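You operate a simulated robot arm through the tools that you are given. There is no shell and no other tool.

Carry out the task below with a simulated robot arm. There is one attempt and no reset: what you move stays moved.

TASK
Put the yellow plug in the cable tray, then wind the reel in.
Fine: nothing else goes in the tray; plug in the tray before the brake comes off; brake off to wind, brake on again at the end; leave the solar switch alone.

The check looks at the end state, three seconds after you hand in, the way a careful person would. Anything else that was tipped, shoved, dropped, spilled or broken makes it a failure.

THE ROBOT
A 6-joint arm with a two-finger parallel gripper, fixed in place. Base frame: the origin is at the foot of the arm, x ahead of it, y to its left, z up; the work surface is at about z = 820. Units: mm, degrees, N and s.
With the tool pointing down near the work surface it reaches from about 260 to 640 mm from the base axis. Its first joint turns from -115.0 to 115.0 degrees. Payload 3.43 kg.
The TCP is the grasp point between the finger pads, 34 mm short of the fingertips. In the tool frame z runs along the fingers and y along their closing line. The gripper opens to 128 mm. The fingers are 24 mm wide and 12 mm thick; the gripper's body (48 by 130 mm) begins 96 mm behind the TCP.
Orientation is that of the tool frame in the base frame, as a unit quaternion [x, y, z, w]. With the fingers straight down and closing along the base's y, the tool's x points along the base's -x, its y along +y and its z along -z.

THE INTERFACE
- The arm moves only by the tool arm_command. Its argument "rows" is a list of rows, each a list of 3 entries, a list of its own where there are three numbers: the turn, a rotation vector about the base's x, y, z in degrees, then the shift along the base's x, y, z in mm, then the finger opening in mm, from 0 to 128. In form: [[[ax, ay, az], [dx, dy, dz], jaw], ...]. A call has 1 to 20 rows; each row is the pose to reach, as a shift and turn from the pose commanded when the call began. Rows are played at 5 a second. More than 50 mm and 8.6 degrees between two rows, or a gripper value outside its range, and nothing of the call is played. Where a pose cannot be reached the arm comes as near as it can. A force on the tool above 40 N (or 10 N above the force at the start of the call, whichever is more), or a blocked arm, ends the call early, and 0.2 s more pass. The fingers move at their own pace (about 153 mm/s each) and stop on an object; they squeeze with about 28 N. The grip force told is the motor's: it shows also when the fingers shut on nothing. Time passes only in rows, and 0.2 s behind the last, so rows that repeat a pose let the fingers close. It gives the time, the measured TCP pose, the force on the tool (base axes), the opening and the grip force at its end, in the units of the frame above (readings bear some noise), with the torque about the TCP (base axes, N m) and any sound that the robot's microphone picked up, and new pictures: "show" is both (left out), scene, wrist or none.
- Cameras (640 x 400 px; columns grow to the right, rows downward): "scene" is fixed at [55.3, -660.5, 1703.8]; the picture's right is [0.81, -0.59, 0.00], its down [-0.47, -0.64, -0.61] and it looks along [0.36, 0.49, -0.79] (base axes); focal length 214 px, centre (320, 200). "wrist" rides on the gripper at [76, -11, -160] in the tool frame; the picture's right is [0.15, 0.99, 0.00], its down [-0.88, 0.13, -0.46] and it looks along [-0.45, 0.07, 0.89] (tool axes); focal length 234 px, centre (320, 200). There is no depth. A picture from a camera that has moved, and an enlarged one, comes with that camera's place and axes in the base frame and with its lens. The place of the scene camera against the robot may be out by one fixed shift of up to 18 mm in any direction.
- lift_body(by): slides the trunk up (or, below 0, down) by that many mm; the arm rides with it, the base frame stays. It gives what a move gives, with no picture.
- enlarge(camera, box): a new picture of the part [left, top, right, bottom] of that camera's present view, enlarged. It takes no simulated time.
- job_done(): hands the job in; it is judged then, once.

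Nothing tells you positions but the pictures and the camera data. Unless the task says otherwise, let go and move clear before handing in.

The tools are called after ">>>" by a JSON object that holds its "method" and its "body". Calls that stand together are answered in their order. arm_command: Moves the arm, as the interface text tells. Its arguments: {"type":"object","properties":{"rows":{"type":"array"},"show":{"type":"string","enum":["both","scene","wrist","none"]}},"required":["rows"]} The other tools are called the same way: lift_body (by) slides the trunk up or down; enlarge (camera, box) takes an enlarged picture of a part of a camera's view; job_done () hands the job in.

At the start:

```text
time_s: 0.0
eef_pos: [187.6, -243.7, 1471.2]
tcp_rot: [0.0, 1.0, 0.001, 0.0]
contact_force: [0.3, 0.8, 0.5]
moment: [-0.01, 0.0, -0.02]
width: 128.1
finger_force: 0.0
trunk travel left (down, up): [-942.0, 48.0]
```

scene: 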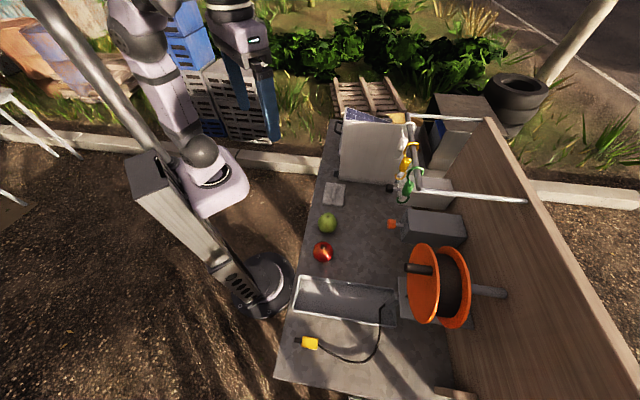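
wrist: 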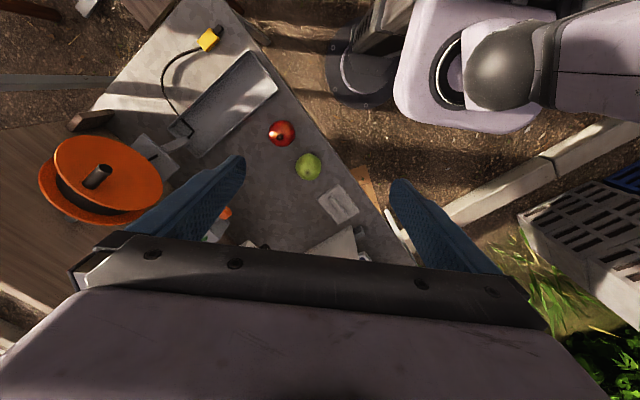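

The scene shows a bench with a long tray, a yellow plug on a black cable, an orange reel with a crank peg, two fruits, a grey box with an orange knob (perhaps the brake or a switch), and a panel. I'll enlarge the views first to identify each part before I move anything.

>>> {"method": "enlarge", "body": {"camera": "scene", "box": [270, 260, 430, 400]}}

>>> {"method": "enlarge", "body": {"camera": "scene", "box": [370, 190, 530, 340]}}

>>> {"method": "enlarge", "body": {"camera": "scene", "box": [310, 90, 470, 230]}}

>>> {"method": "enlarge", "body": {"camera": "wrist", "box": [30, 0, 360, 260]}}

```text
2.86 times, centred on (350, 330) of scene
camera zoom: at [55.3, -660.5, 1703.8], right [0.81, -0.59, 0.0], down [-0.47, -0.64, -0.61], along [0.36, 0.49, -0.79], focal length 613 px, centre (234, -171)
```

zoom: 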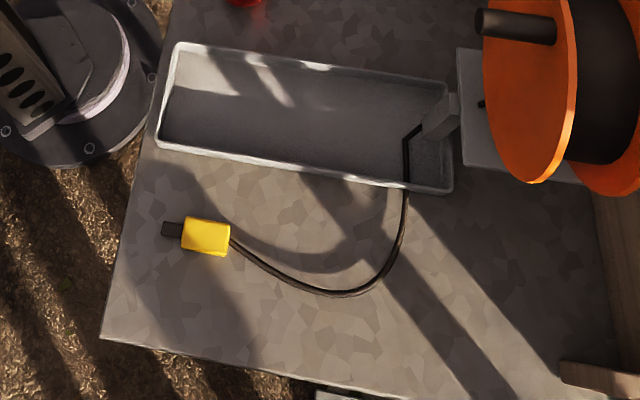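

```text
2.67 times, centred on (450, 265) of scene
camera zoom: at [55.3, -660.5, 1703.8], right [0.81, -0.59, 0.0], down [-0.47, -0.64, -0.61], along [0.36, 0.49, -0.79], focal length 572 px, centre (-27, 27)
```

zoom: 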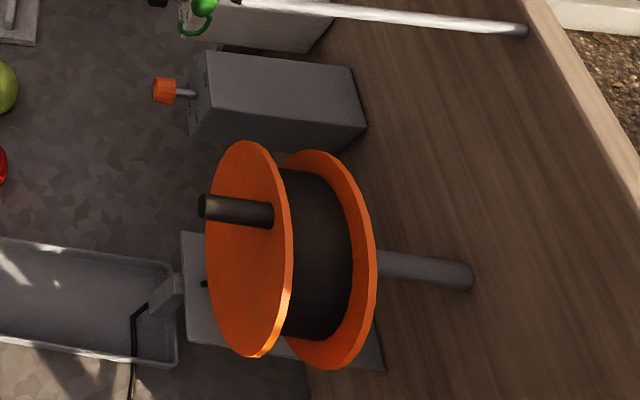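

```text
2.86 times, centred on (390, 160) of scene
camera zoom: at [55.3, -660.5, 1703.8], right [0.81, -0.59, 0.0], down [-0.47, -0.64, -0.61], along [0.36, 0.49, -0.79], focal length 613 px, centre (120, 314)
```

zoom: 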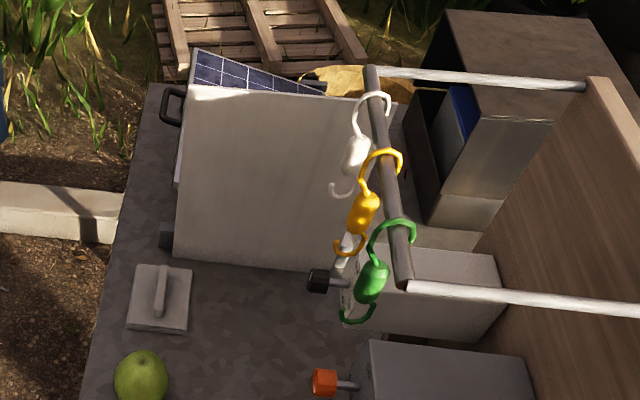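

```text
1.54 times, centred on (195, 130) of wrist
camera zoom: at [111.8, -252.7, 1628.8], right [-0.15, 0.99, 0.0], down [0.88, 0.13, 0.46], along [0.45, 0.07, -0.89], focal length 360 px, centre (512, 308)
```

zoom: 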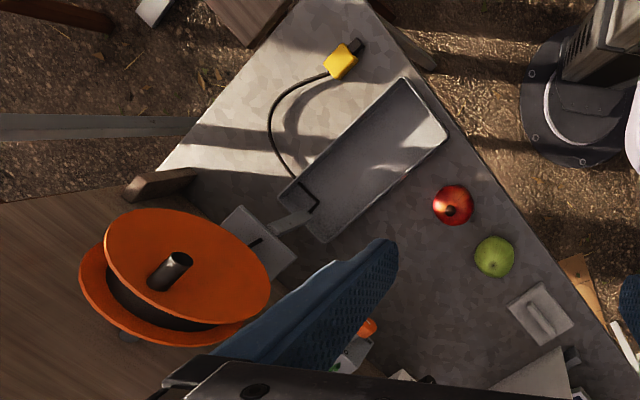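

The bench runs diagonally: its near edge is about 390 mm from the base along roughly (0.68, -0.73). The tray is around (250, -560), the plug around (60, -595), and the reel and boxes sit further back against the wall. I'll turn the tool to face the bench and lower the trunk part way, so the wrist camera gets a closer look before I touch anything.

>>> {"method": "arm_command", "body": {"rows": [[[0, 0, -8], [0, 0, 0], 128], [[0, 0, -16], [0, 0, 0], 128], [[0, 0, -24], [0, 0, 0], 128], [[0, 0, -32], [0, 0, 0], 128], [[0, 0, -40], [0, 0, 0], 128], [[0, 0, -47], [0, 0, 0], 128], [[0, 0, -47], [0, 0, 0], 128]], "show": "wrist"}}

>>> {"method": "lift_body", "body": {"by": -250}}

```text
time_s: 1.6
eef_pos: [187.7, -242.8, 1469.8]
tcp_rot: [0.399, 0.917, 0.0, 0.0]
contact_force: [-0.2, 0.4, 0.3]
moment: [0.0, 0.04, 0.01]
width: 127.9
finger_force: 0.0
trunk travel left (down, up): [-942.0, 48.0]
camera wrist: at [128.2, -193.0, 1628.9], right [0.63, 0.78, 0.0], down [0.69, -0.56, 0.46], along [0.36, -0.29, -0.89], focal length 234 px, centre (320, 200)
```

wrist: 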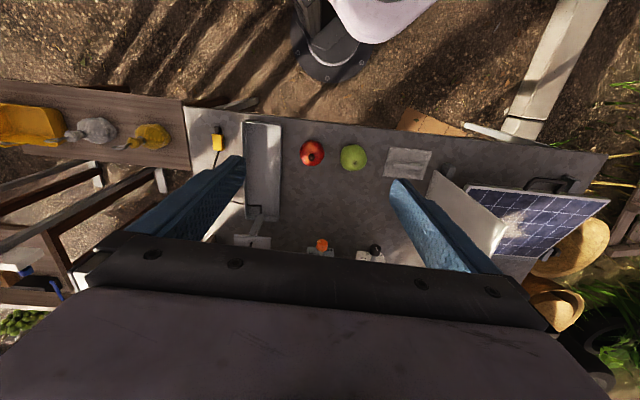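

```text
time_s: 4.2
eef_pos: [187.4, -243.1, 1220.8]
tcp_rot: [0.398, 0.917, 0.001, -0.001]
contact_force: [-0.1, 0.3, 0.5]
moment: [-0.01, 0.01, -0.04]
width: 128.3
finger_force: 0.1
trunk travel left (down, up): [-692.0, 298.0]
```

After the turn, the bench is square to the gripper. I'll take a wrist picture from this lower height to get accurate positions.

>>> {"method": "arm_command", "body": {"rows": [[[0, 0, 0], [0, 0, 0], 128]], "show": "both"}}

```text
time_s: 4.6
eef_pos: [188.0, -242.6, 1219.4]
tcp_rot: [0.399, 0.917, -0.001, 0.0]
contact_force: [0.4, 0.4, -0.4]
moment: [-0.01, -0.05, -0.01]
width: 128.0
finger_force: 0.0
trunk travel left (down, up): [-692.0, 298.0]
camera wrist: at [128.1, -193.1, 1378.9], right [0.62, 0.78, 0.0], down [0.7, -0.56, 0.46], along [0.36, -0.29, -0.89], focal length 234 px, centre (320, 200)
```

scene: 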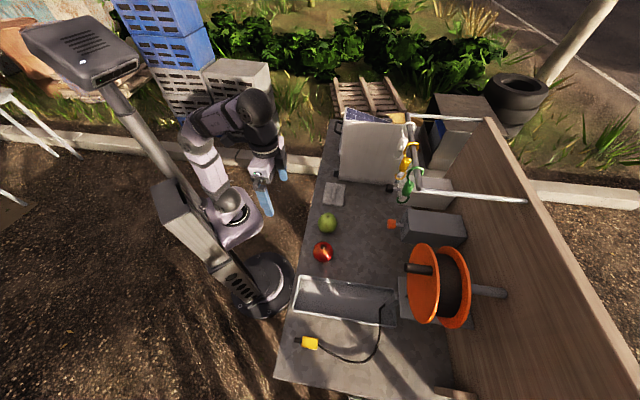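
wrist: 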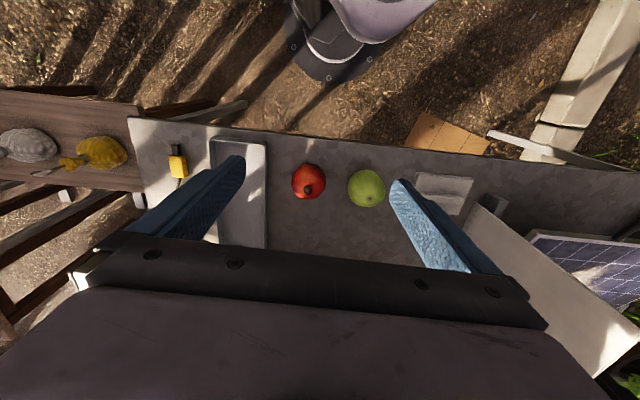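

From the wrist camera, the plug is near (61, -580), the tray's near end starts about 370 mm out along the diagonal, and the bench is turned about 45°. Next I'll align the tool at 45° and move to a hover above the plug to measure it.

>>> {"method": "arm_command", "body": {"rows": [[[0, 0, 1], [-12, -33, -17], 128], [[0, 0, 2], [-24, -67, -34], 128], [[0, 0, 2], [-36, -101, -51], 128], [[0, 0, 2], [-49, -135, -68], 128], [[0, 0, 2], [-62, -168, -85], 128], [[0, 0, 2], [-75, -202, -102], 128], [[0, 0, 2], [-88, -236, -119], 128], [[0, 0, 2], [-101, -270, -136], 128], [[0, 0, 2], [-114, -304, -153], 128], [[0, 0, 2], [-126, -337, -170], 128], [[0, 0, 2], [-126, -337, -170], 128]], "show": "both"}}

```text
time_s: 7.0
eef_pos: [64.3, -539.8, 1032.5]
tcp_rot: [0.382, 0.924, 0.0, 0.001]
contact_force: [0.2, 0.1, -0.2]
moment: [0.01, -0.01, 0.0]
width: 127.8
finger_force: 0.1
out of reach, approached as far as the arm can: row 9, 10, 11
trunk travel left (down, up): [-692.0, 298.0]
camera wrist: at [3.3, -492.6, 1191.1], right [0.6, 0.8, 0.0], down [0.71, -0.53, 0.46], along [0.37, -0.27, -0.89], focal length 234 px, centre (320, 200)
```

scene: 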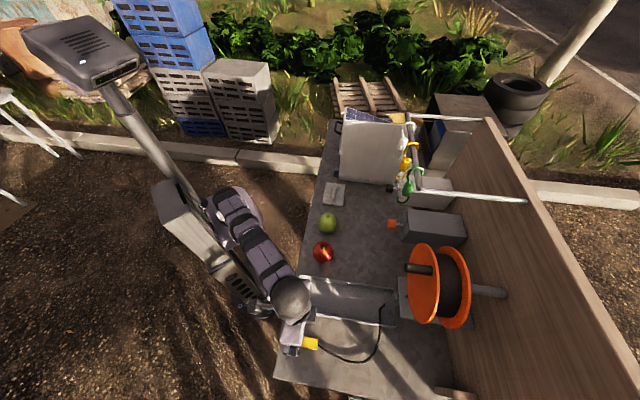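
wrist: 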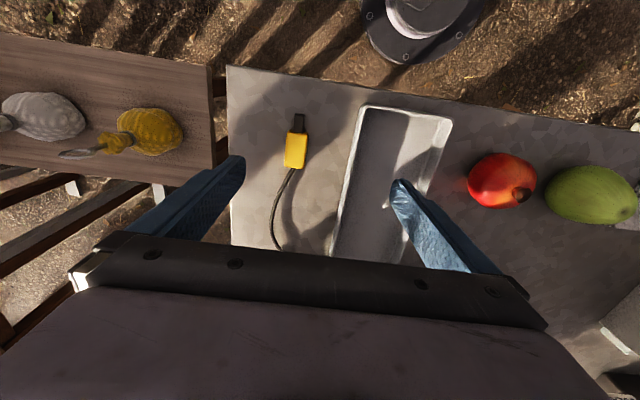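

The arm stopped short of the plug at this height, at radius 543, so the shoulder sits too low for a high hover. I'll enlarge the wrist view to measure the plug, then raise the trunk to gain reach.

>>> {"method": "enlarge", "body": {"camera": "wrist", "box": [220, 80, 460, 260]}}

>>> {"method": "lift_body", "body": {"by": 150}}

```text
2.22 times, centred on (340, 170) of wrist
camera zoom: at [3.3, -492.6, 1191.1], right [0.6, 0.8, 0.0], down [0.71, -0.53, 0.46], along [0.37, -0.27, -0.89], focal length 520 px, centre (276, 267)
```

zoom: 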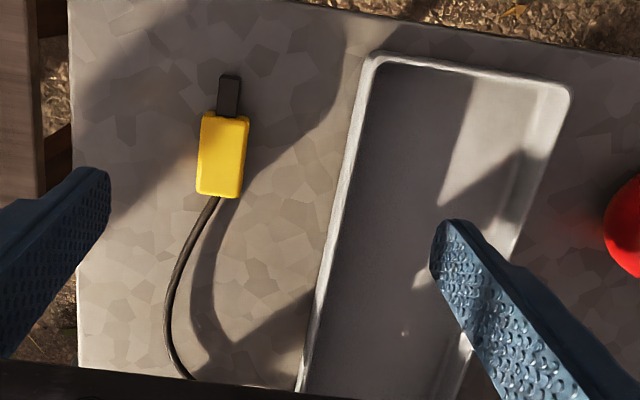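

```text
time_s: 8.7
eef_pos: [64.1, -539.6, 1182.5]
tcp_rot: [0.383, 0.924, -0.001, 0.0]
contact_force: [-0.6, -0.3, -0.3]
moment: [0.0, 0.0, 0.0]
width: 128.1
finger_force: 0.0
trunk travel left (down, up): [-842.0, 148.0]
```

The plug's long axis lies along the bench depth, at 45°. Its centre is near (58, -577), and it is about 54 mm long and 30 mm wide. After raising the trunk, I'll send a zero move to learn what pose the arm now counts as commanded.

>>> {"method": "arm_command", "body": {"rows": [[[0, 0, 0], [0, 0, 0], 90], [[0, 0, 0], [0, 0, 0], 90]], "show": "none"}}

```text
time_s: 9.3
eef_pos: [64.9, -539.1, 1182.5]
tcp_rot: [0.383, 0.924, 0.0, 0.0]
contact_force: [0.9, -0.2, 0.8]
moment: [0.02, 0.02, 0.01]
width: 90.0
finger_force: 0.0
trunk travel left (down, up): [-842.0, 148.0]
```

The commanded pose matches the measured one, about (64, -540, 1182). I'll lower and move out to a hover over the plug at z≈960 and check the alignment.

>>> {"method": "arm_command", "body": {"rows": [[[0, 0, 0], [0, 0, -45], 90], [[0, 0, 0], [0, 0, -90], 90], [[0, 0, 0], [0, 0, -135], 90], [[0, 0, 0], [0, 0, -180], 90], [[0, 0, 0], [-3, -19, -200], 90], [[0, 0, 0], [-6, -37, -222], 90], [[0, 0, 0], [-6, -37, -222], 90]], "show": "both"}}

```text
time_s: 10.9
eef_pos: [59.2, -576.6, 959.8]
tcp_rot: [0.383, 0.924, -0.001, 0.0]
contact_force: [0.1, 0.0, 0.1]
moment: [-0.03, -0.01, 0.0]
width: 90.0
finger_force: 0.1
trunk travel left (down, up): [-842.0, 148.0]
camera wrist: at [-2.0, -528.9, 1117.7], right [0.6, 0.8, 0.0], down [0.71, -0.53, 0.46], along [0.37, -0.27, -0.89], focal length 234 px, centre (320, 200)
```

scene: 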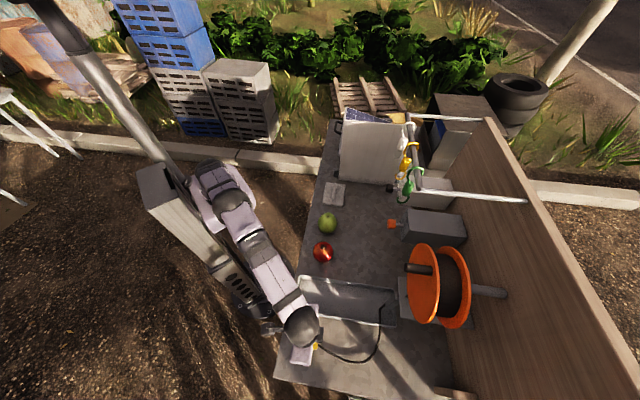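
wrist: 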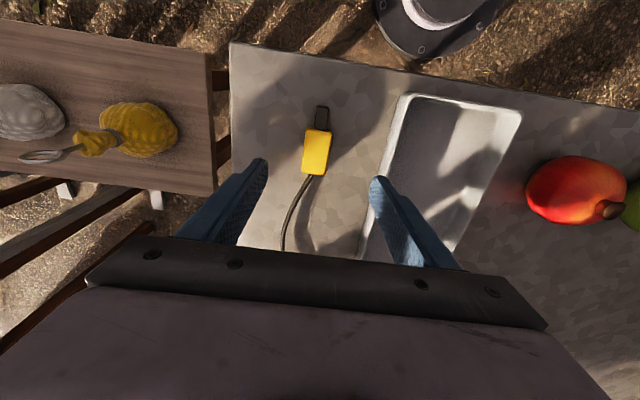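

The plug is centred between the fingers in the wrist view. I'll narrow the opening to 70 mm to stay clear of the tray wall, descend to about z=858 so the fingertips are just above the table, and look.

>>> {"method": "arm_command", "body": {"rows": [[[0, 0, 0], [0, 0, -20], 70], [[0, 0, 0], [0, 0, -45], 70], [[0, 0, 0], [0, 0, -70], 70], [[0, 0, 0], [0, 0, -85], 70], [[0, 0, 0], [0, 0, -95], 70], [[0, 0, 0], [0, 0, -102], 70], [[0, 0, 0], [0, 0, -102], 70]], "show": "wrist"}}

```text
time_s: 12.5
eef_pos: [57.9, -576.6, 857.9]
tcp_rot: [0.382, 0.924, 0.0, 0.001]
contact_force: [0.5, 0.5, -1.2]
moment: [0.01, 0.03, 0.01]
width: 70.1
finger_force: 0.2
trunk travel left (down, up): [-842.0, 148.0]
camera wrist: at [-2.5, -530.0, 1016.9], right [0.6, 0.8, 0.0], down [0.71, -0.53, 0.46], along [0.37, -0.27, -0.89], focal length 234 px, centre (320, 200)
```

wrist: 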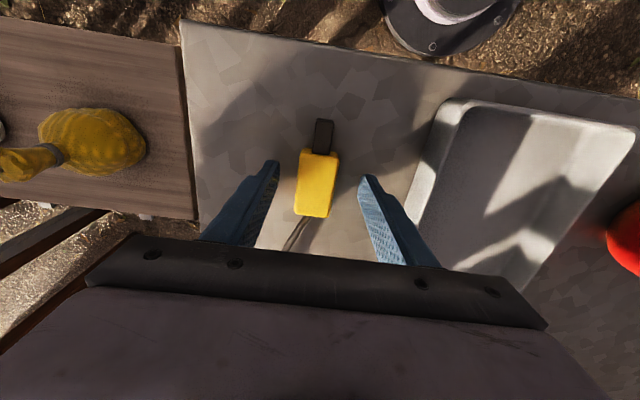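

The fingers straddle the yellow body squarely with no contact. I'll close on it.

>>> {"method": "arm_command", "body": {"rows": [[[0, 0, 0], [0, 0, 0], 45], [[0, 0, 0], [0, 0, 0], 20], [[0, 0, 0], [0, 0, 0], 10], [[0, 0, 0], [0, 0, 0], 10]], "show": "wrist"}}

```text
time_s: 13.5
eef_pos: [58.6, -577.8, 858.7]
tcp_rot: [0.383, 0.924, -0.002, 0.001]
contact_force: [0.1, 0.1, 1.0]
moment: [0.0, 0.02, -0.01]
width: 31.1
finger_force: 28.3
trunk travel left (down, up): [-842.0, 148.0]
camera wrist: at [-2.6, -530.1, 1017.3], right [0.6, 0.8, 0.0], down [0.71, -0.53, 0.46], along [0.37, -0.27, -0.89], focal length 234 px, centre (320, 200)
```

wrist: 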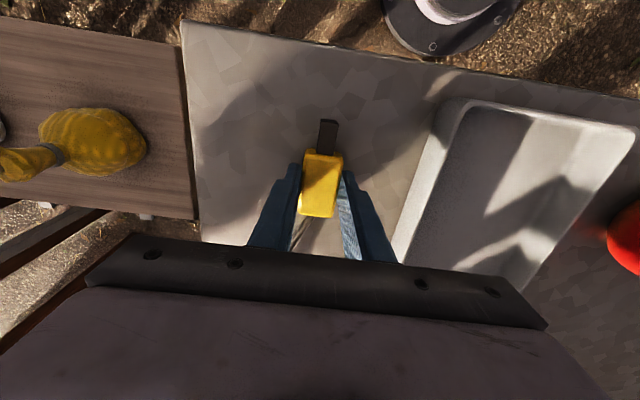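

The plug is held at 31 mm with full grip force. I'll lift it straight up 90 mm and check the cable.

>>> {"method": "arm_command", "body": {"rows": [[[0, 0, 0], [0, 0, 15], 10], [[0, 0, 0], [0, 0, 35], 10], [[0, 0, 0], [0, 0, 60], 10], [[0, 0, 0], [0, 0, 90], 10], [[0, 0, 0], [0, 0, 90], 10]], "show": "both"}}

```text
time_s: 14.7
eef_pos: [57.4, -575.7, 949.6]
tcp_rot: [0.382, 0.924, 0.0, 0.0]
contact_force: [-0.1, 0.3, -0.6]
moment: [-0.03, -0.01, 0.0]
width: 31.1
finger_force: 27.8
trunk travel left (down, up): [-842.0, 148.0]
camera wrist: at [-2.2, -528.4, 1108.3], right [0.6, 0.8, 0.0], down [0.71, -0.53, 0.46], along [0.37, -0.27, -0.89], focal length 234 px, centre (320, 200)
```

scene: 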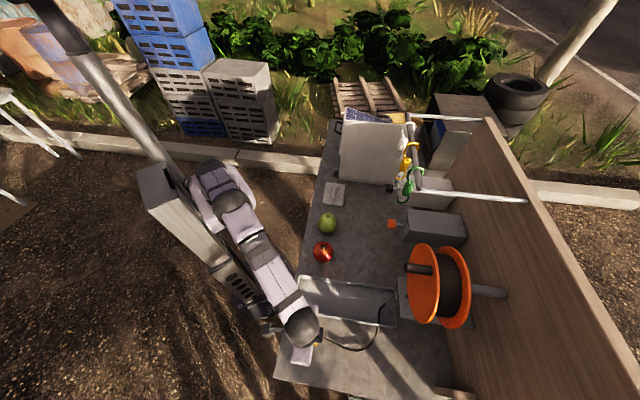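
wrist: 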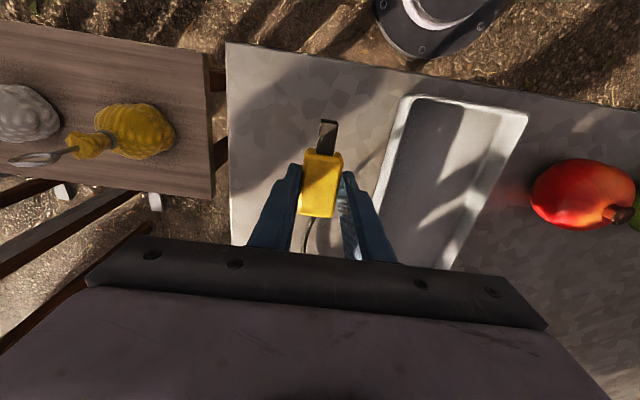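

The plug is off the table with the cable trailing freely. I'll carry it across to above the tray's near-middle, around (195, -498).

>>> {"method": "arm_command", "body": {"rows": [[[0, 0, 0], [27, 16, 0], 10], [[0, 0, 0], [55, 32, 0], 10], [[0, 0, 0], [82, 48, 0], 10], [[0, 0, 0], [110, 64, 0], 10], [[0, 0, 0], [137, 79, 0], 10], [[0, 0, 0], [137, 79, 0], 10]], "show": "both"}}

```text
time_s: 16.1
eef_pos: [195.1, -497.2, 949.4]
tcp_rot: [0.383, 0.924, 0.0, 0.001]
contact_force: [-1.5, 0.3, -0.4]
moment: [-0.02, -0.03, 0.01]
width: 30.9
finger_force: 27.8
trunk travel left (down, up): [-842.0, 148.0]
camera wrist: at [134.3, -449.5, 1107.9], right [0.6, 0.8, 0.0], down [0.71, -0.53, 0.46], along [0.37, -0.27, -0.89], focal length 234 px, centre (320, 200)
```

scene: 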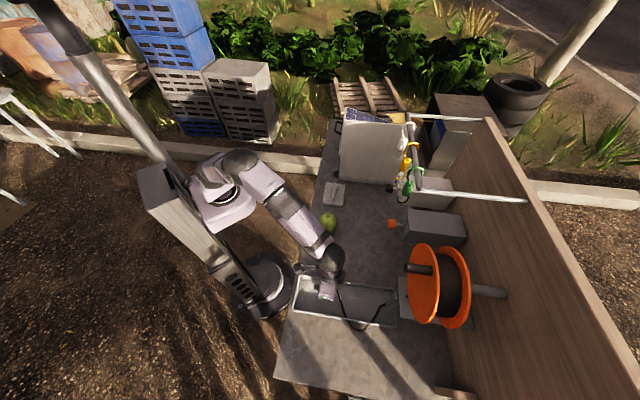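
wrist: 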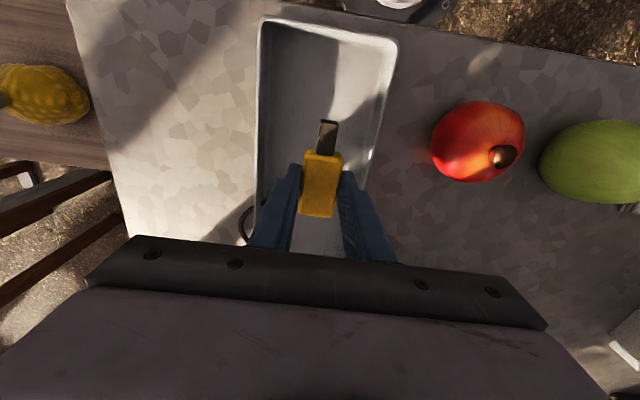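

The plug is centred over the tray, with part of the cable loop hanging past the tray's side. I'll lower it in, slowing down near the floor.

>>> {"method": "arm_command", "body": {"rows": [[[0, 0, 0], [0, 0, -25], 10], [[0, 0, 0], [0, 0, -50], 10], [[0, 0, 0], [0, 0, -68], 10], [[0, 0, 0], [0, 0, -78], 10], [[0, 0, 0], [0, 0, -82], 10], [[0, 0, 0], [0, 0, -82], 10]], "show": "wrist"}}

```text
time_s: 17.5
eef_pos: [195.9, -498.4, 867.5]
tcp_rot: [0.383, 0.924, 0.0, 0.001]
contact_force: [-0.5, -0.2, -0.6]
moment: [0.0, 0.02, 0.0]
width: 31.2
finger_force: 28.6
trunk travel left (down, up): [-842.0, 148.0]
camera wrist: at [134.6, -450.6, 1025.6], right [0.6, 0.8, 0.0], down [0.71, -0.53, 0.46], along [0.37, -0.27, -0.89], focal length 234 px, centre (320, 200)
```

wrist: 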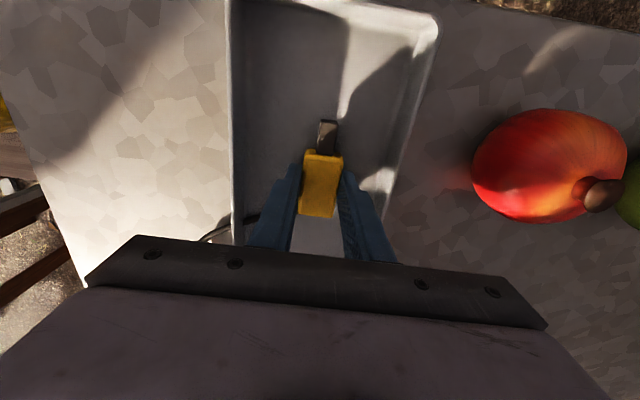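

There's no contact yet at z=867. I'll lower in 2 mm steps until the plug or the fingertips just touch the floor.

>>> {"method": "arm_command", "body": {"rows": [[[0, 0, 0], [0, 0, -2], 10], [[0, 0, 0], [0, 0, -3], 10], [[0, 0, 0], [0, 0, -4], 10], [[0, 0, 0], [0, 0, -5], 10], [[0, 0, 0], [0, 0, -6], 10], [[0, 0, 0], [0, 0, -6], 10]], "show": "none"}}

```text
time_s: 18.9
eef_pos: [194.8, -498.6, 863.2]
tcp_rot: [0.382, 0.924, -0.002, 0.002]
contact_force: [1.9, -1.7, 20.8]
moment: [0.31, 0.24, -0.02]
width: 31.4
finger_force: 28.3
trunk travel left (down, up): [-842.0, 148.0]
```

Contact came at z≈863, so the plug is on the tray floor. I'll ease off a couple of millimetres and open the fingers.

>>> {"method": "arm_command", "body": {"rows": [[[0, 0, 0], [0, 0, 2], 10], [[0, 0, 0], [0, 0, 2], 20], [[0, 0, 0], [0, 0, 2], 34], [[0, 0, 0], [0, 0, 2], 45], [[0, 0, 0], [0, 0, 2], 60], [[0, 0, 0], [0, 0, 2], 60]], "show": "both"}}

```text
time_s: 20.3
eef_pos: [196.4, -498.1, 862.9]
tcp_rot: [0.383, 0.924, 0.0, 0.0]
contact_force: [-1.3, 0.3, -0.3]
moment: [-0.01, 0.01, 0.0]
width: 60.5
finger_force: 0.0
trunk travel left (down, up): [-842.0, 148.0]
camera wrist: at [134.4, -450.3, 1021.0], right [0.6, 0.8, 0.0], down [0.71, -0.53, 0.46], along [0.37, -0.27, -0.89], focal length 234 px, centre (320, 200)
```

scene: 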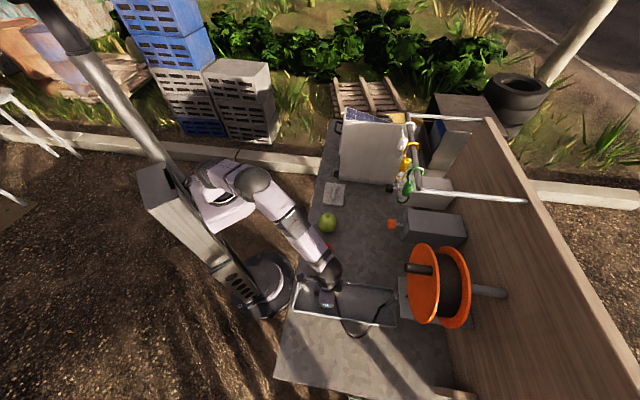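
wrist: 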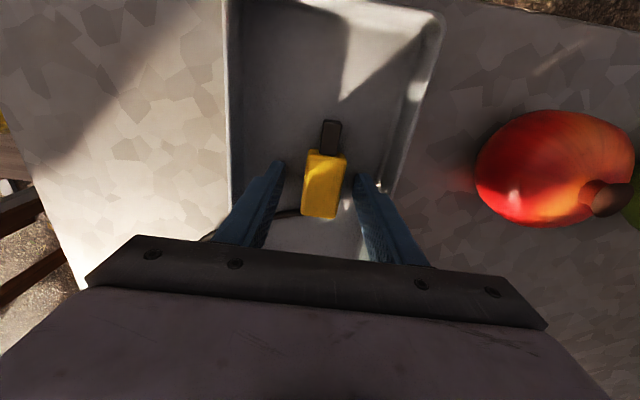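

The plug is released, lying flat in the tray with the cable leaving its far end. I'll raise the gripper straight up and look at the result.

>>> {"method": "arm_command", "body": {"rows": [[[0, 0, 0], [0, 0, 10], 60], [[0, 0, 0], [0, 0, 30], 60], [[0, 0, 0], [0, 0, 60], 60], [[0, 0, 0], [0, 0, 100], 60], [[0, 0, 0], [0, 0, 145], 60], [[0, 0, 0], [-15, 15, 190], 60], [[0, 0, 0], [-40, 40, 220], 60], [[0, 0, 0], [-65, 65, 240], 60], [[0, 0, 0], [-65, 65, 240], 60]], "show": "both"}}

>>> {"method": "enlarge", "body": {"camera": "scene", "box": [270, 250, 430, 350]}}

```text
time_s: 22.3
eef_pos: [133.9, -433.9, 1104.1]
tcp_rot: [0.382, 0.924, 0.0, 0.0]
contact_force: [0.6, 0.1, -0.4]
moment: [0.01, 0.01, 0.0]
width: 60.0
finger_force: 0.1
trunk travel left (down, up): [-842.0, 148.0]
camera wrist: at [72.4, -387.4, 1262.3], right [0.6, 0.8, 0.0], down [0.71, -0.53, 0.46], along [0.37, -0.27, -0.89], focal length 234 px, centre (320, 200)
```

scene: 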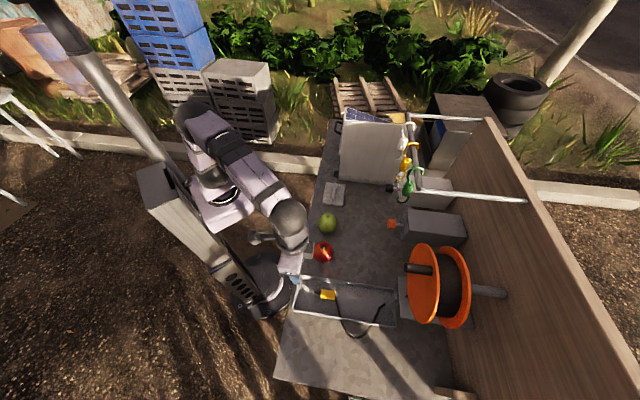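
wrist: 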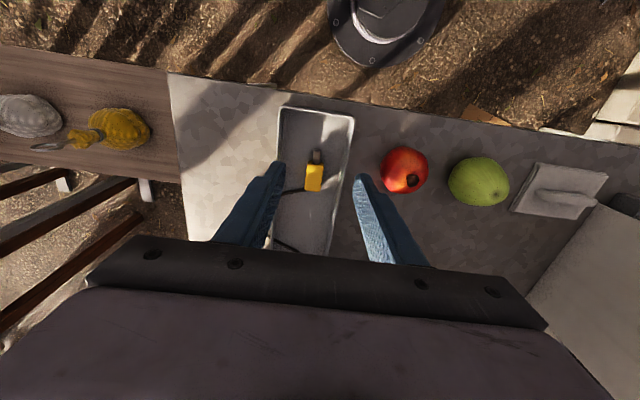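

```text
4.00 times, centred on (350, 300) of scene
camera zoom: at [55.3, -660.5, 1703.8], right [0.81, -0.59, 0.0], down [-0.47, -0.64, -0.61], along [0.36, 0.49, -0.79], focal length 858 px, centre (200, -200)
```

zoom: 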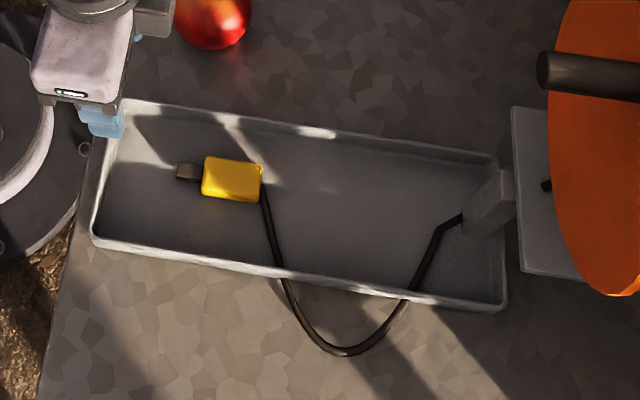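

The plug lies fully inside the tray, and its cable runs through a grey guide block at the far end towards the reel. Next I'll pitch the tool forward and shift left, so the wrist camera can see the brake, reel and solar switch face on.

>>> {"method": "arm_command", "body": {"rows": [[[-5, -5, 0], [25, 25, 10], 60], [[-10, -10, 0], [50, 50, 20], 60], [[-15, -15, 0], [75, 75, 30], 60], [[-20, -20, 0], [100, 100, 40], 60], [[-25, -25, 0], [125, 125, 50], 60], [[-30, -30, 0], [149, 151, 50], 60], [[-35, -35, 0], [149, 151, 50], 60], [[-35, -35, 0], [149, 151, 50], 60]], "show": "both"}}

```text
time_s: 24.1
eef_pos: [295.1, -310.0, 1129.5]
tcp_rot: [0.348, 0.839, -0.161, 0.386]
contact_force: [-0.1, 0.6, 0.1]
moment: [-0.01, 0.05, 0.02]
width: 60.1
finger_force: 0.2
out of reach, approached as far as the arm can: row 5, 6, 7, 8
trunk travel left (down, up): [-842.0, 148.0]
camera wrist: at [167.1, -195.3, 1174.9], right [0.63, 0.77, -0.11], down [0.25, -0.07, 0.97], along [0.73, -0.64, -0.24], focal length 234 px, centre (320, 200)
```

scene: 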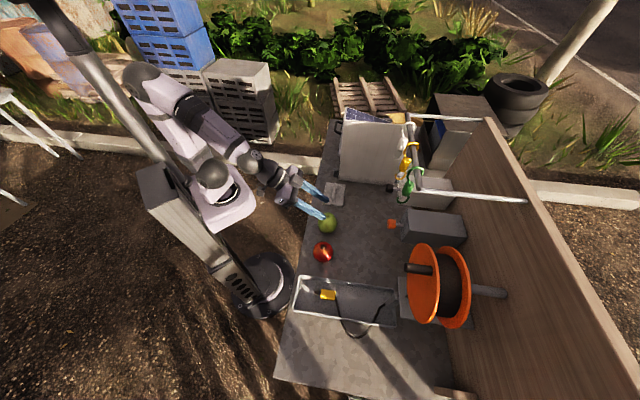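
wrist: 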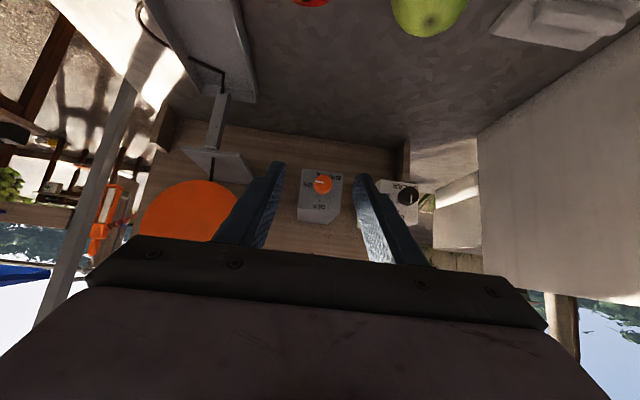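

Both boxes have labelled faces, seen upside down here, and the orange disc is the reel. I'll enlarge them to read the labels.

>>> {"method": "enlarge", "body": {"camera": "wrist", "box": [280, 150, 360, 230]}}

>>> {"method": "enlarge", "body": {"camera": "wrist", "box": [360, 150, 460, 230]}}

>>> {"method": "enlarge", "body": {"camera": "wrist", "box": [120, 50, 300, 250]}}

```text
5.00 times, centred on (320, 190) of wrist
camera zoom: at [167.1, -195.3, 1174.9], right [0.63, 0.77, -0.11], down [0.25, -0.07, 0.97], along [0.73, -0.64, -0.24], focal length 1171 px, centre (320, 250)
```

zoom: 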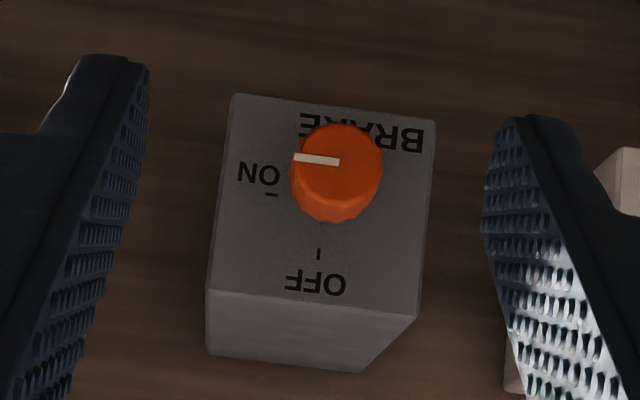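

```text
5.00 times, centred on (410, 190) of wrist
camera zoom: at [167.1, -195.3, 1174.9], right [0.63, 0.77, -0.11], down [0.25, -0.07, 0.97], along [0.73, -0.64, -0.24], focal length 1171 px, centre (-130, 250)
```

zoom: 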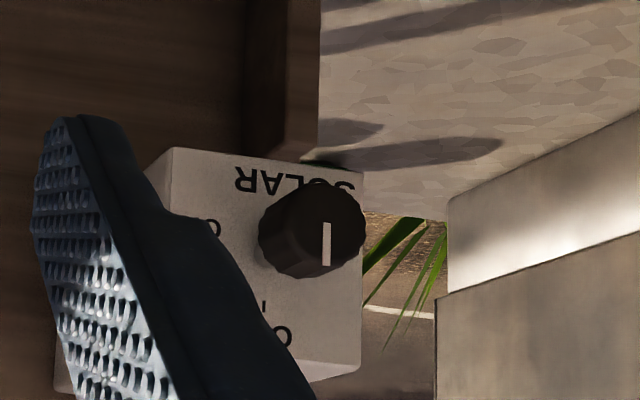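

```text
2.00 times, centred on (210, 150) of wrist
camera zoom: at [167.1, -195.3, 1174.9], right [0.63, 0.77, -0.11], down [0.25, -0.07, 0.97], along [0.73, -0.64, -0.24], focal length 468 px, centre (540, 300)
```

zoom: 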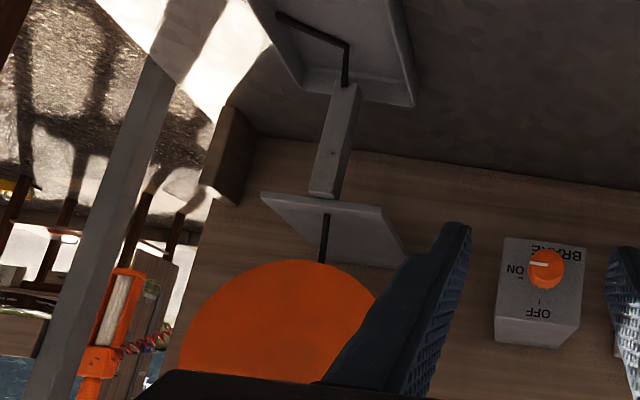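

The orange knob is the BRAKE. Its pointer is at ON (right, as seen from the front) and OFF is at the top, so releasing it is a 90° counter-clockwise turn. The black knob is SOLAR, which I'll leave alone. Both boxes are wall-mounted at about z≈1040, with the brake near (490, -475). Next I'll raise the camera to get a full view of the reel.

>>> {"method": "lift_body", "body": {"by": 140}}

>>> {"method": "arm_command", "body": {"rows": [[[0, 0, 0], [-25, -25, 0], 60], [[0, 0, 0], [-50, -50, 0], 60], [[0, 0, 0], [-75, -75, 0], 60], [[0, 0, 0], [-100, -100, 0], 60], [[0, 0, 0], [-100, -100, 0], 60]], "show": "both"}}

```text
time_s: 25.8
eef_pos: [294.6, -309.4, 1270.7]
tcp_rot: [0.347, 0.839, -0.16, 0.387]
contact_force: [-0.3, 0.7, -0.1]
moment: [0.02, 0.02, -0.03]
width: 60.0
finger_force: 0.0
trunk travel left (down, up): [-982.0, 8.0]
```

```text
time_s: 27.0
eef_pos: [196.5, -407.3, 1271.1]
tcp_rot: [0.347, 0.839, -0.161, 0.387]
contact_force: [-0.1, -0.3, 0.6]
moment: [0.0, 0.01, -0.03]
width: 59.8
finger_force: 0.0
trunk travel left (down, up): [-982.0, 8.0]
camera wrist: at [67.8, -293.2, 1315.8], right [0.63, 0.77, -0.11], down [0.25, -0.07, 0.97], along [0.73, -0.64, -0.23], focal length 234 px, centre (320, 200)
```

scene: 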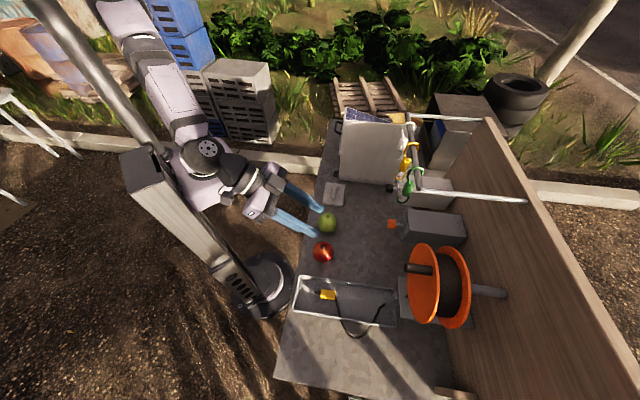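
wrist: 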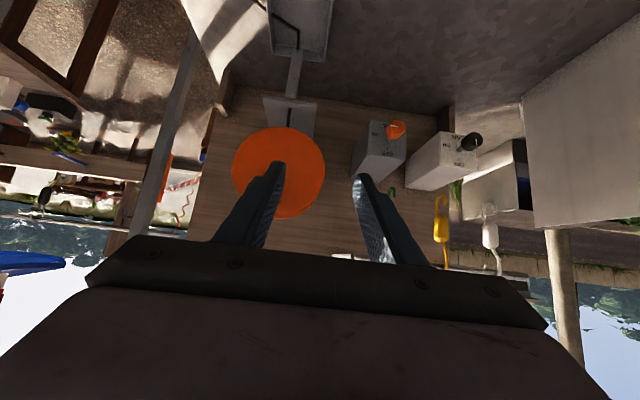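

The reel's front flange is centred near (355, -670, 1154) with a radius of about 96 mm. The crank peg should be near q≈-206, z≈1209, hidden behind the left finger here. I'll enlarge the reel area to see how the cable enters the drum, which sets the winding direction.

>>> {"method": "enlarge", "body": {"camera": "wrist", "box": [220, 20, 340, 230]}}

>>> {"method": "enlarge", "body": {"camera": "scene", "box": [380, 230, 520, 340]}}

>>> {"method": "enlarge", "body": {"camera": "wrist", "box": [230, 60, 330, 150]}}

```text
1.90 times, centred on (280, 125) of wrist
camera zoom: at [67.8, -293.2, 1315.8], right [0.63, 0.77, -0.11], down [0.25, -0.07, 0.97], along [0.73, -0.64, -0.23], focal length 446 px, centre (396, 343)
```

zoom: 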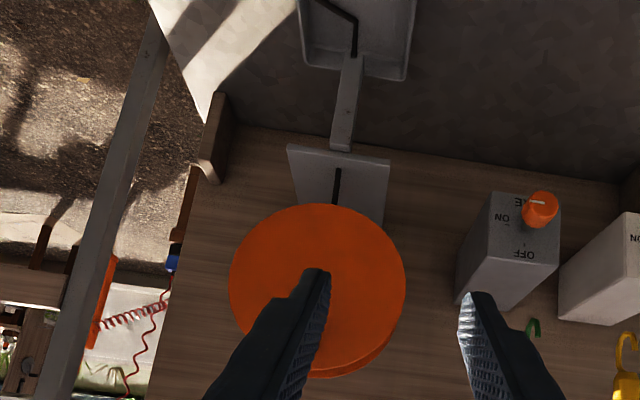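

```text
3.64 times, centred on (450, 285) of scene
camera zoom: at [55.3, -660.5, 1703.8], right [0.81, -0.59, 0.0], down [-0.47, -0.64, -0.61], along [0.36, 0.49, -0.79], focal length 780 px, centre (-153, -109)
```

zoom: 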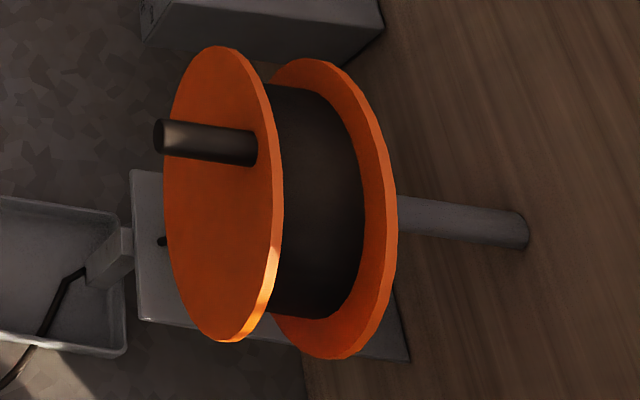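

```text
4.44 times, centred on (280, 105) of wrist
camera zoom: at [67.8, -293.2, 1315.8], right [0.63, 0.77, -0.11], down [0.25, -0.07, 0.97], along [0.73, -0.64, -0.23], focal length 1041 px, centre (498, 622)
```

zoom: 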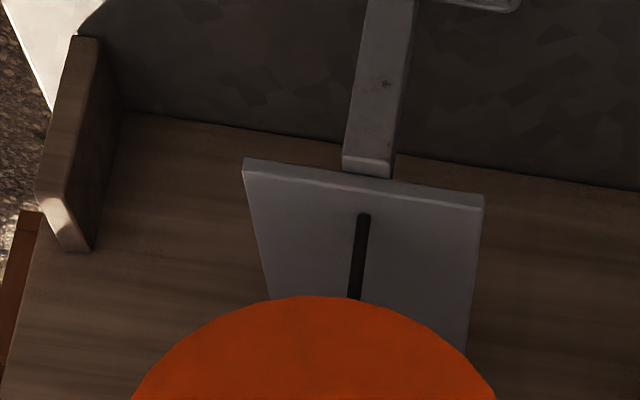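

The cable comes up through the small shelf and enters the bottom centre of the drum, so the winding direction isn't visible yet. I'll handle the brake first. I'll bring the tool level and point it straight at the brake knob from about 120 mm in front of it.

>>> {"method": "arm_command", "body": {"rows": [[[-3.6, -3.6, 0], [26, 2, -29], 60], [[-7.2, -7.2, 0], [52, 5, -58], 60], [[-10.8, -10.8, 0], [77, 7, -86], 60], [[-14.4, -14.4, 0], [103, 9, -115], 60], [[-18, -18, 0], [129, 12, -144], 60], [[-21.6, -21.6, 0], [155, 14, -173], 60], [[-25.2, -25.2, 0], [181, 16, -201], 60], [[-28.6, -28.6, 0], [206, 18, -230], 60], [[-28.6, -28.6, 0], [206, 18, -230], 60]], "show": "both"}}

```text
time_s: 29.0
eef_pos: [410.6, -455.8, 1050.3]
tcp_rot: [0.305, 0.64, -0.217, 0.671]
contact_force: [0.2, -0.1, -0.7]
moment: [0.01, 0.02, -0.01]
width: 60.1
finger_force: 0.2
out of reach, approached as far as the arm can: row 4, 5, 6, 7, 8, 9
trunk travel left (down, up): [-982.0, 8.0]
camera wrist: at [293.6, -345.2, 973.7], right [0.69, 0.73, -0.02], down [-0.32, 0.32, 0.89], along [0.65, -0.61, 0.45], focal length 234 px, centre (320, 200)
```

scene: 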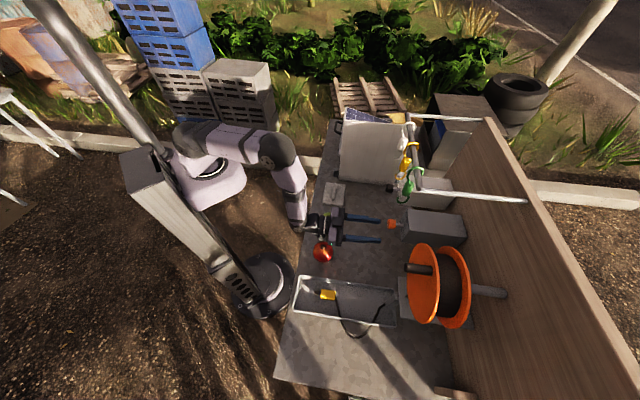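
wrist: 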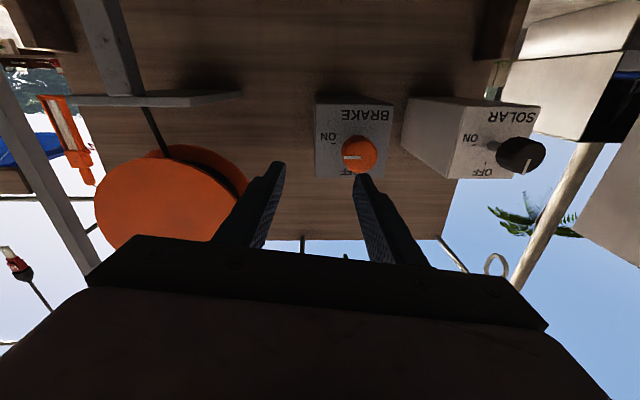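

The tool is nearly level and about 60 mm short of the knob, but rolled about 7° because the arm couldn't fold any closer. I'll correct the roll and yaw and line up with the knob at p≈610.

>>> {"method": "arm_command", "body": {"rows": [[[-1.3, 1.3, -0.4], [7, 8, -2], 60], [[-2.7, 2.7, -0.8], [14, 16, -5], 60], [[-4, 4, -1.2], [21, 24, -7], 60], [[-5.3, 5.3, -1.6], [28, 32, -10], 60], [[-5.3, 5.3, -1.6], [28, 32, -10], 60]], "show": "both"}}

```text
time_s: 30.2
eef_pos: [410.2, -456.2, 1050.3]
tcp_rot: [0.304, 0.641, -0.217, 0.67]
contact_force: [0.3, 0.3, -0.2]
moment: [0.01, 0.02, -0.01]
width: 60.0
finger_force: 0.1
out of reach, approached as far as the arm can: row 1, 2, 3, 4, 5
trunk travel left (down, up): [-982.0, 8.0]
camera wrist: at [293.2, -345.8, 973.7], right [0.69, 0.73, -0.02], down [-0.32, 0.32, 0.89], along [0.65, -0.61, 0.45], focal length 234 px, centre (320, 200)
```

scene: 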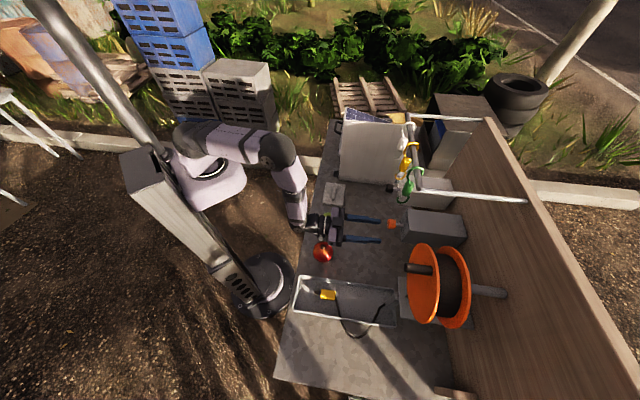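
wrist: 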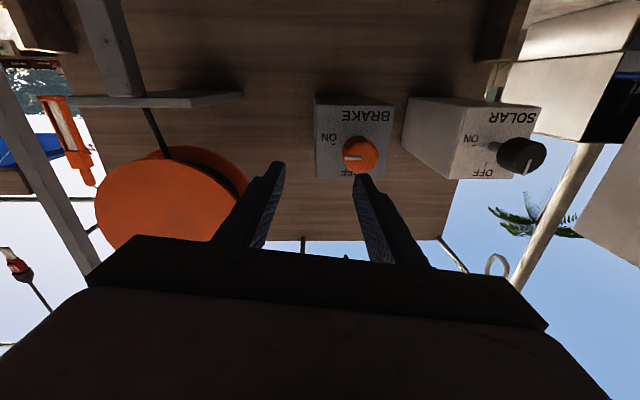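

The arm is stuck at a wrist-bend limit because the shoulder is too high for a level tool here. I'll raise the hand while backing it away from the wall, then lower the trunk so the forearm reaches out flatter.

>>> {"method": "arm_command", "body": {"rows": [[[0, 0, 0], [-4, 4, 30], 60], [[0, 0, 0], [-8, 8, 65], 60], [[0, 0, 0], [-12, 12, 100], 60], [[0, 0, 0], [-16, 16, 135], 60], [[0, 0, 0], [-20, 20, 170], 60], [[0, 0, 0], [-20, 20, 200], 60], [[0, 0, 0], [-20, 20, 200], 60]], "show": "scene"}}

```text
time_s: 31.8
eef_pos: [388.9, -436.8, 1249.0]
tcp_rot: [0.305, 0.642, -0.216, 0.67]
contact_force: [1.3, 0.0, 0.0]
moment: [0.02, -0.03, 0.01]
width: 59.9
finger_force: 0.1
trunk travel left (down, up): [-982.0, 8.0]
```

scene: 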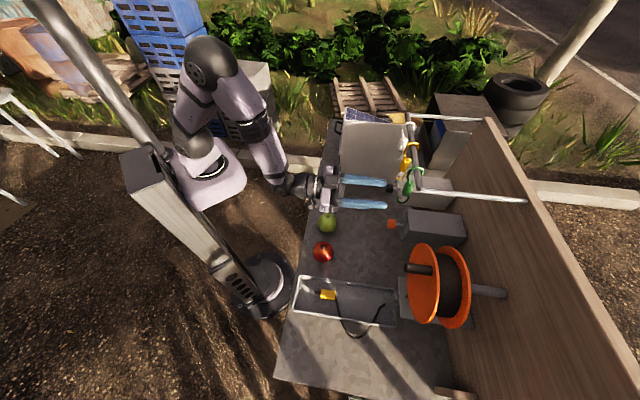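

That worked: TCP at z=1249 with the tool level. Now I'll lower the trunk 205 mm, which brings the hand straight down to knob height, well in front of the hooks.

>>> {"method": "lift_body", "body": {"by": -205}}

>>> {"method": "arm_command", "body": {"rows": [[[-1.3, 1.3, -0.4], [10, 11, 0], 60], [[-2.7, 2.7, -0.8], [20, 21, 0], 60], [[-4, 4, -1.2], [30, 31, 0], 60], [[-5.3, 5.3, -1.6], [34, 37, -3], 60], [[-5.3, 5.3, -1.6], [34, 37, -3], 60]], "show": "both"}}

```text
time_s: 34.0
eef_pos: [388.8, -436.6, 1043.2]
tcp_rot: [0.304, 0.641, -0.216, 0.671]
contact_force: [0.4, 1.5, -0.2]
moment: [0.0, 0.01, 0.03]
width: 59.6
finger_force: 0.1
trunk travel left (down, up): [-777.0, 213.0]
```

```text
time_s: 35.2
eef_pos: [397.5, -429.7, 1052.5]
tcp_rot: [0.281, 0.655, -0.243, 0.658]
contact_force: [0.1, -0.4, -0.2]
moment: [0.0, 0.01, 0.01]
width: 59.8
finger_force: 0.1
out of reach, approached as far as the arm can: row 1, 2, 3, 4, 5
trunk travel left (down, up): [-777.0, 213.0]
camera wrist: at [276.0, -322.1, 978.1], right [0.68, 0.72, -0.1], down [-0.26, 0.37, 0.89], along [0.68, -0.58, 0.44], focal length 234 px, centre (320, 200)
```

scene: 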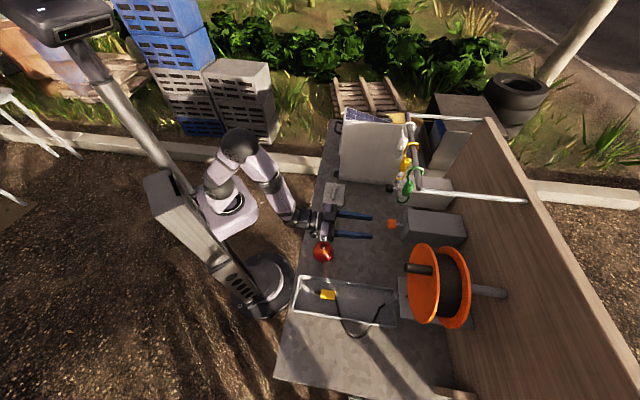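
wrist: 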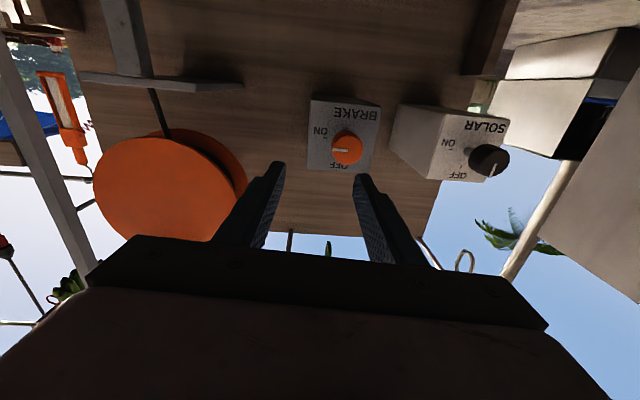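

The elbow is at z≈1345 and the forearm still slopes about 70° down, so the wrist bend is still the limit. I'll repeat the exchange: raise the hand 220 mm with the arm, then lower the trunk by the same amount, to flatten the forearm.

>>> {"method": "arm_command", "body": {"rows": [[[0, 0, 0], [-2, 2, 35], 60], [[0, 0, 0], [-4, 4, 75], 60], [[0, 0, 0], [-6, 6, 115], 60], [[0, 0, 0], [-6, 6, 155], 60], [[0, 0, 0], [-6, 6, 195], 60], [[0, 0, 0], [-6, 6, 230], 60], [[0, 0, 0], [-6, 6, 230], 60]], "show": "none"}}

>>> {"method": "lift_body", "body": {"by": -230}}

>>> {"method": "arm_command", "body": {"rows": [[[0, 0, 0], [0, 0, 0], 60]], "show": "both"}}

```text
time_s: 36.8
eef_pos: [395.1, -423.0, 1282.3]
tcp_rot: [0.281, 0.655, -0.243, 0.658]
contact_force: [-0.4, 0.2, 0.5]
moment: [-0.03, -0.01, -0.02]
width: 60.0
finger_force: 0.1
trunk travel left (down, up): [-777.0, 213.0]
```

```text
time_s: 39.2
eef_pos: [394.1, -423.6, 1052.1]
tcp_rot: [0.28, 0.655, -0.243, 0.658]
contact_force: [-0.2, 0.7, 0.0]
moment: [-0.01, 0.03, -0.01]
width: 60.0
finger_force: 0.0
trunk travel left (down, up): [-547.0, 443.0]
```

```text
time_s: 39.6
eef_pos: [393.9, -424.4, 1052.3]
tcp_rot: [0.279, 0.655, -0.242, 0.659]
contact_force: [0.5, -0.2, -0.6]
moment: [-0.02, -0.03, -0.02]
width: 59.9
finger_force: 0.1
trunk travel left (down, up): [-547.0, 443.0]
camera wrist: at [272.7, -317.0, 978.0], right [0.68, 0.72, -0.1], down [-0.26, 0.37, 0.89], along [0.68, -0.58, 0.44], focal length 234 px, centre (320, 200)
```

scene: 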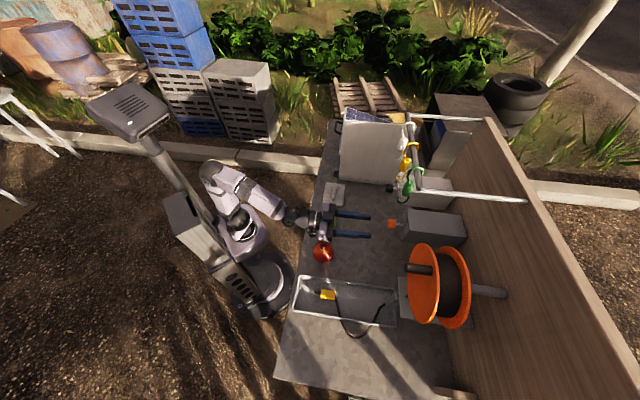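
wrist: 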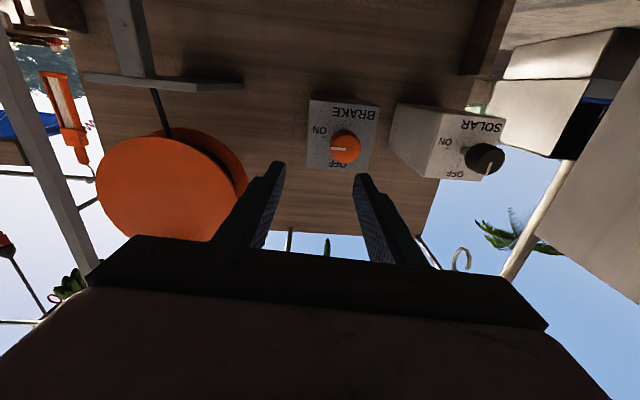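

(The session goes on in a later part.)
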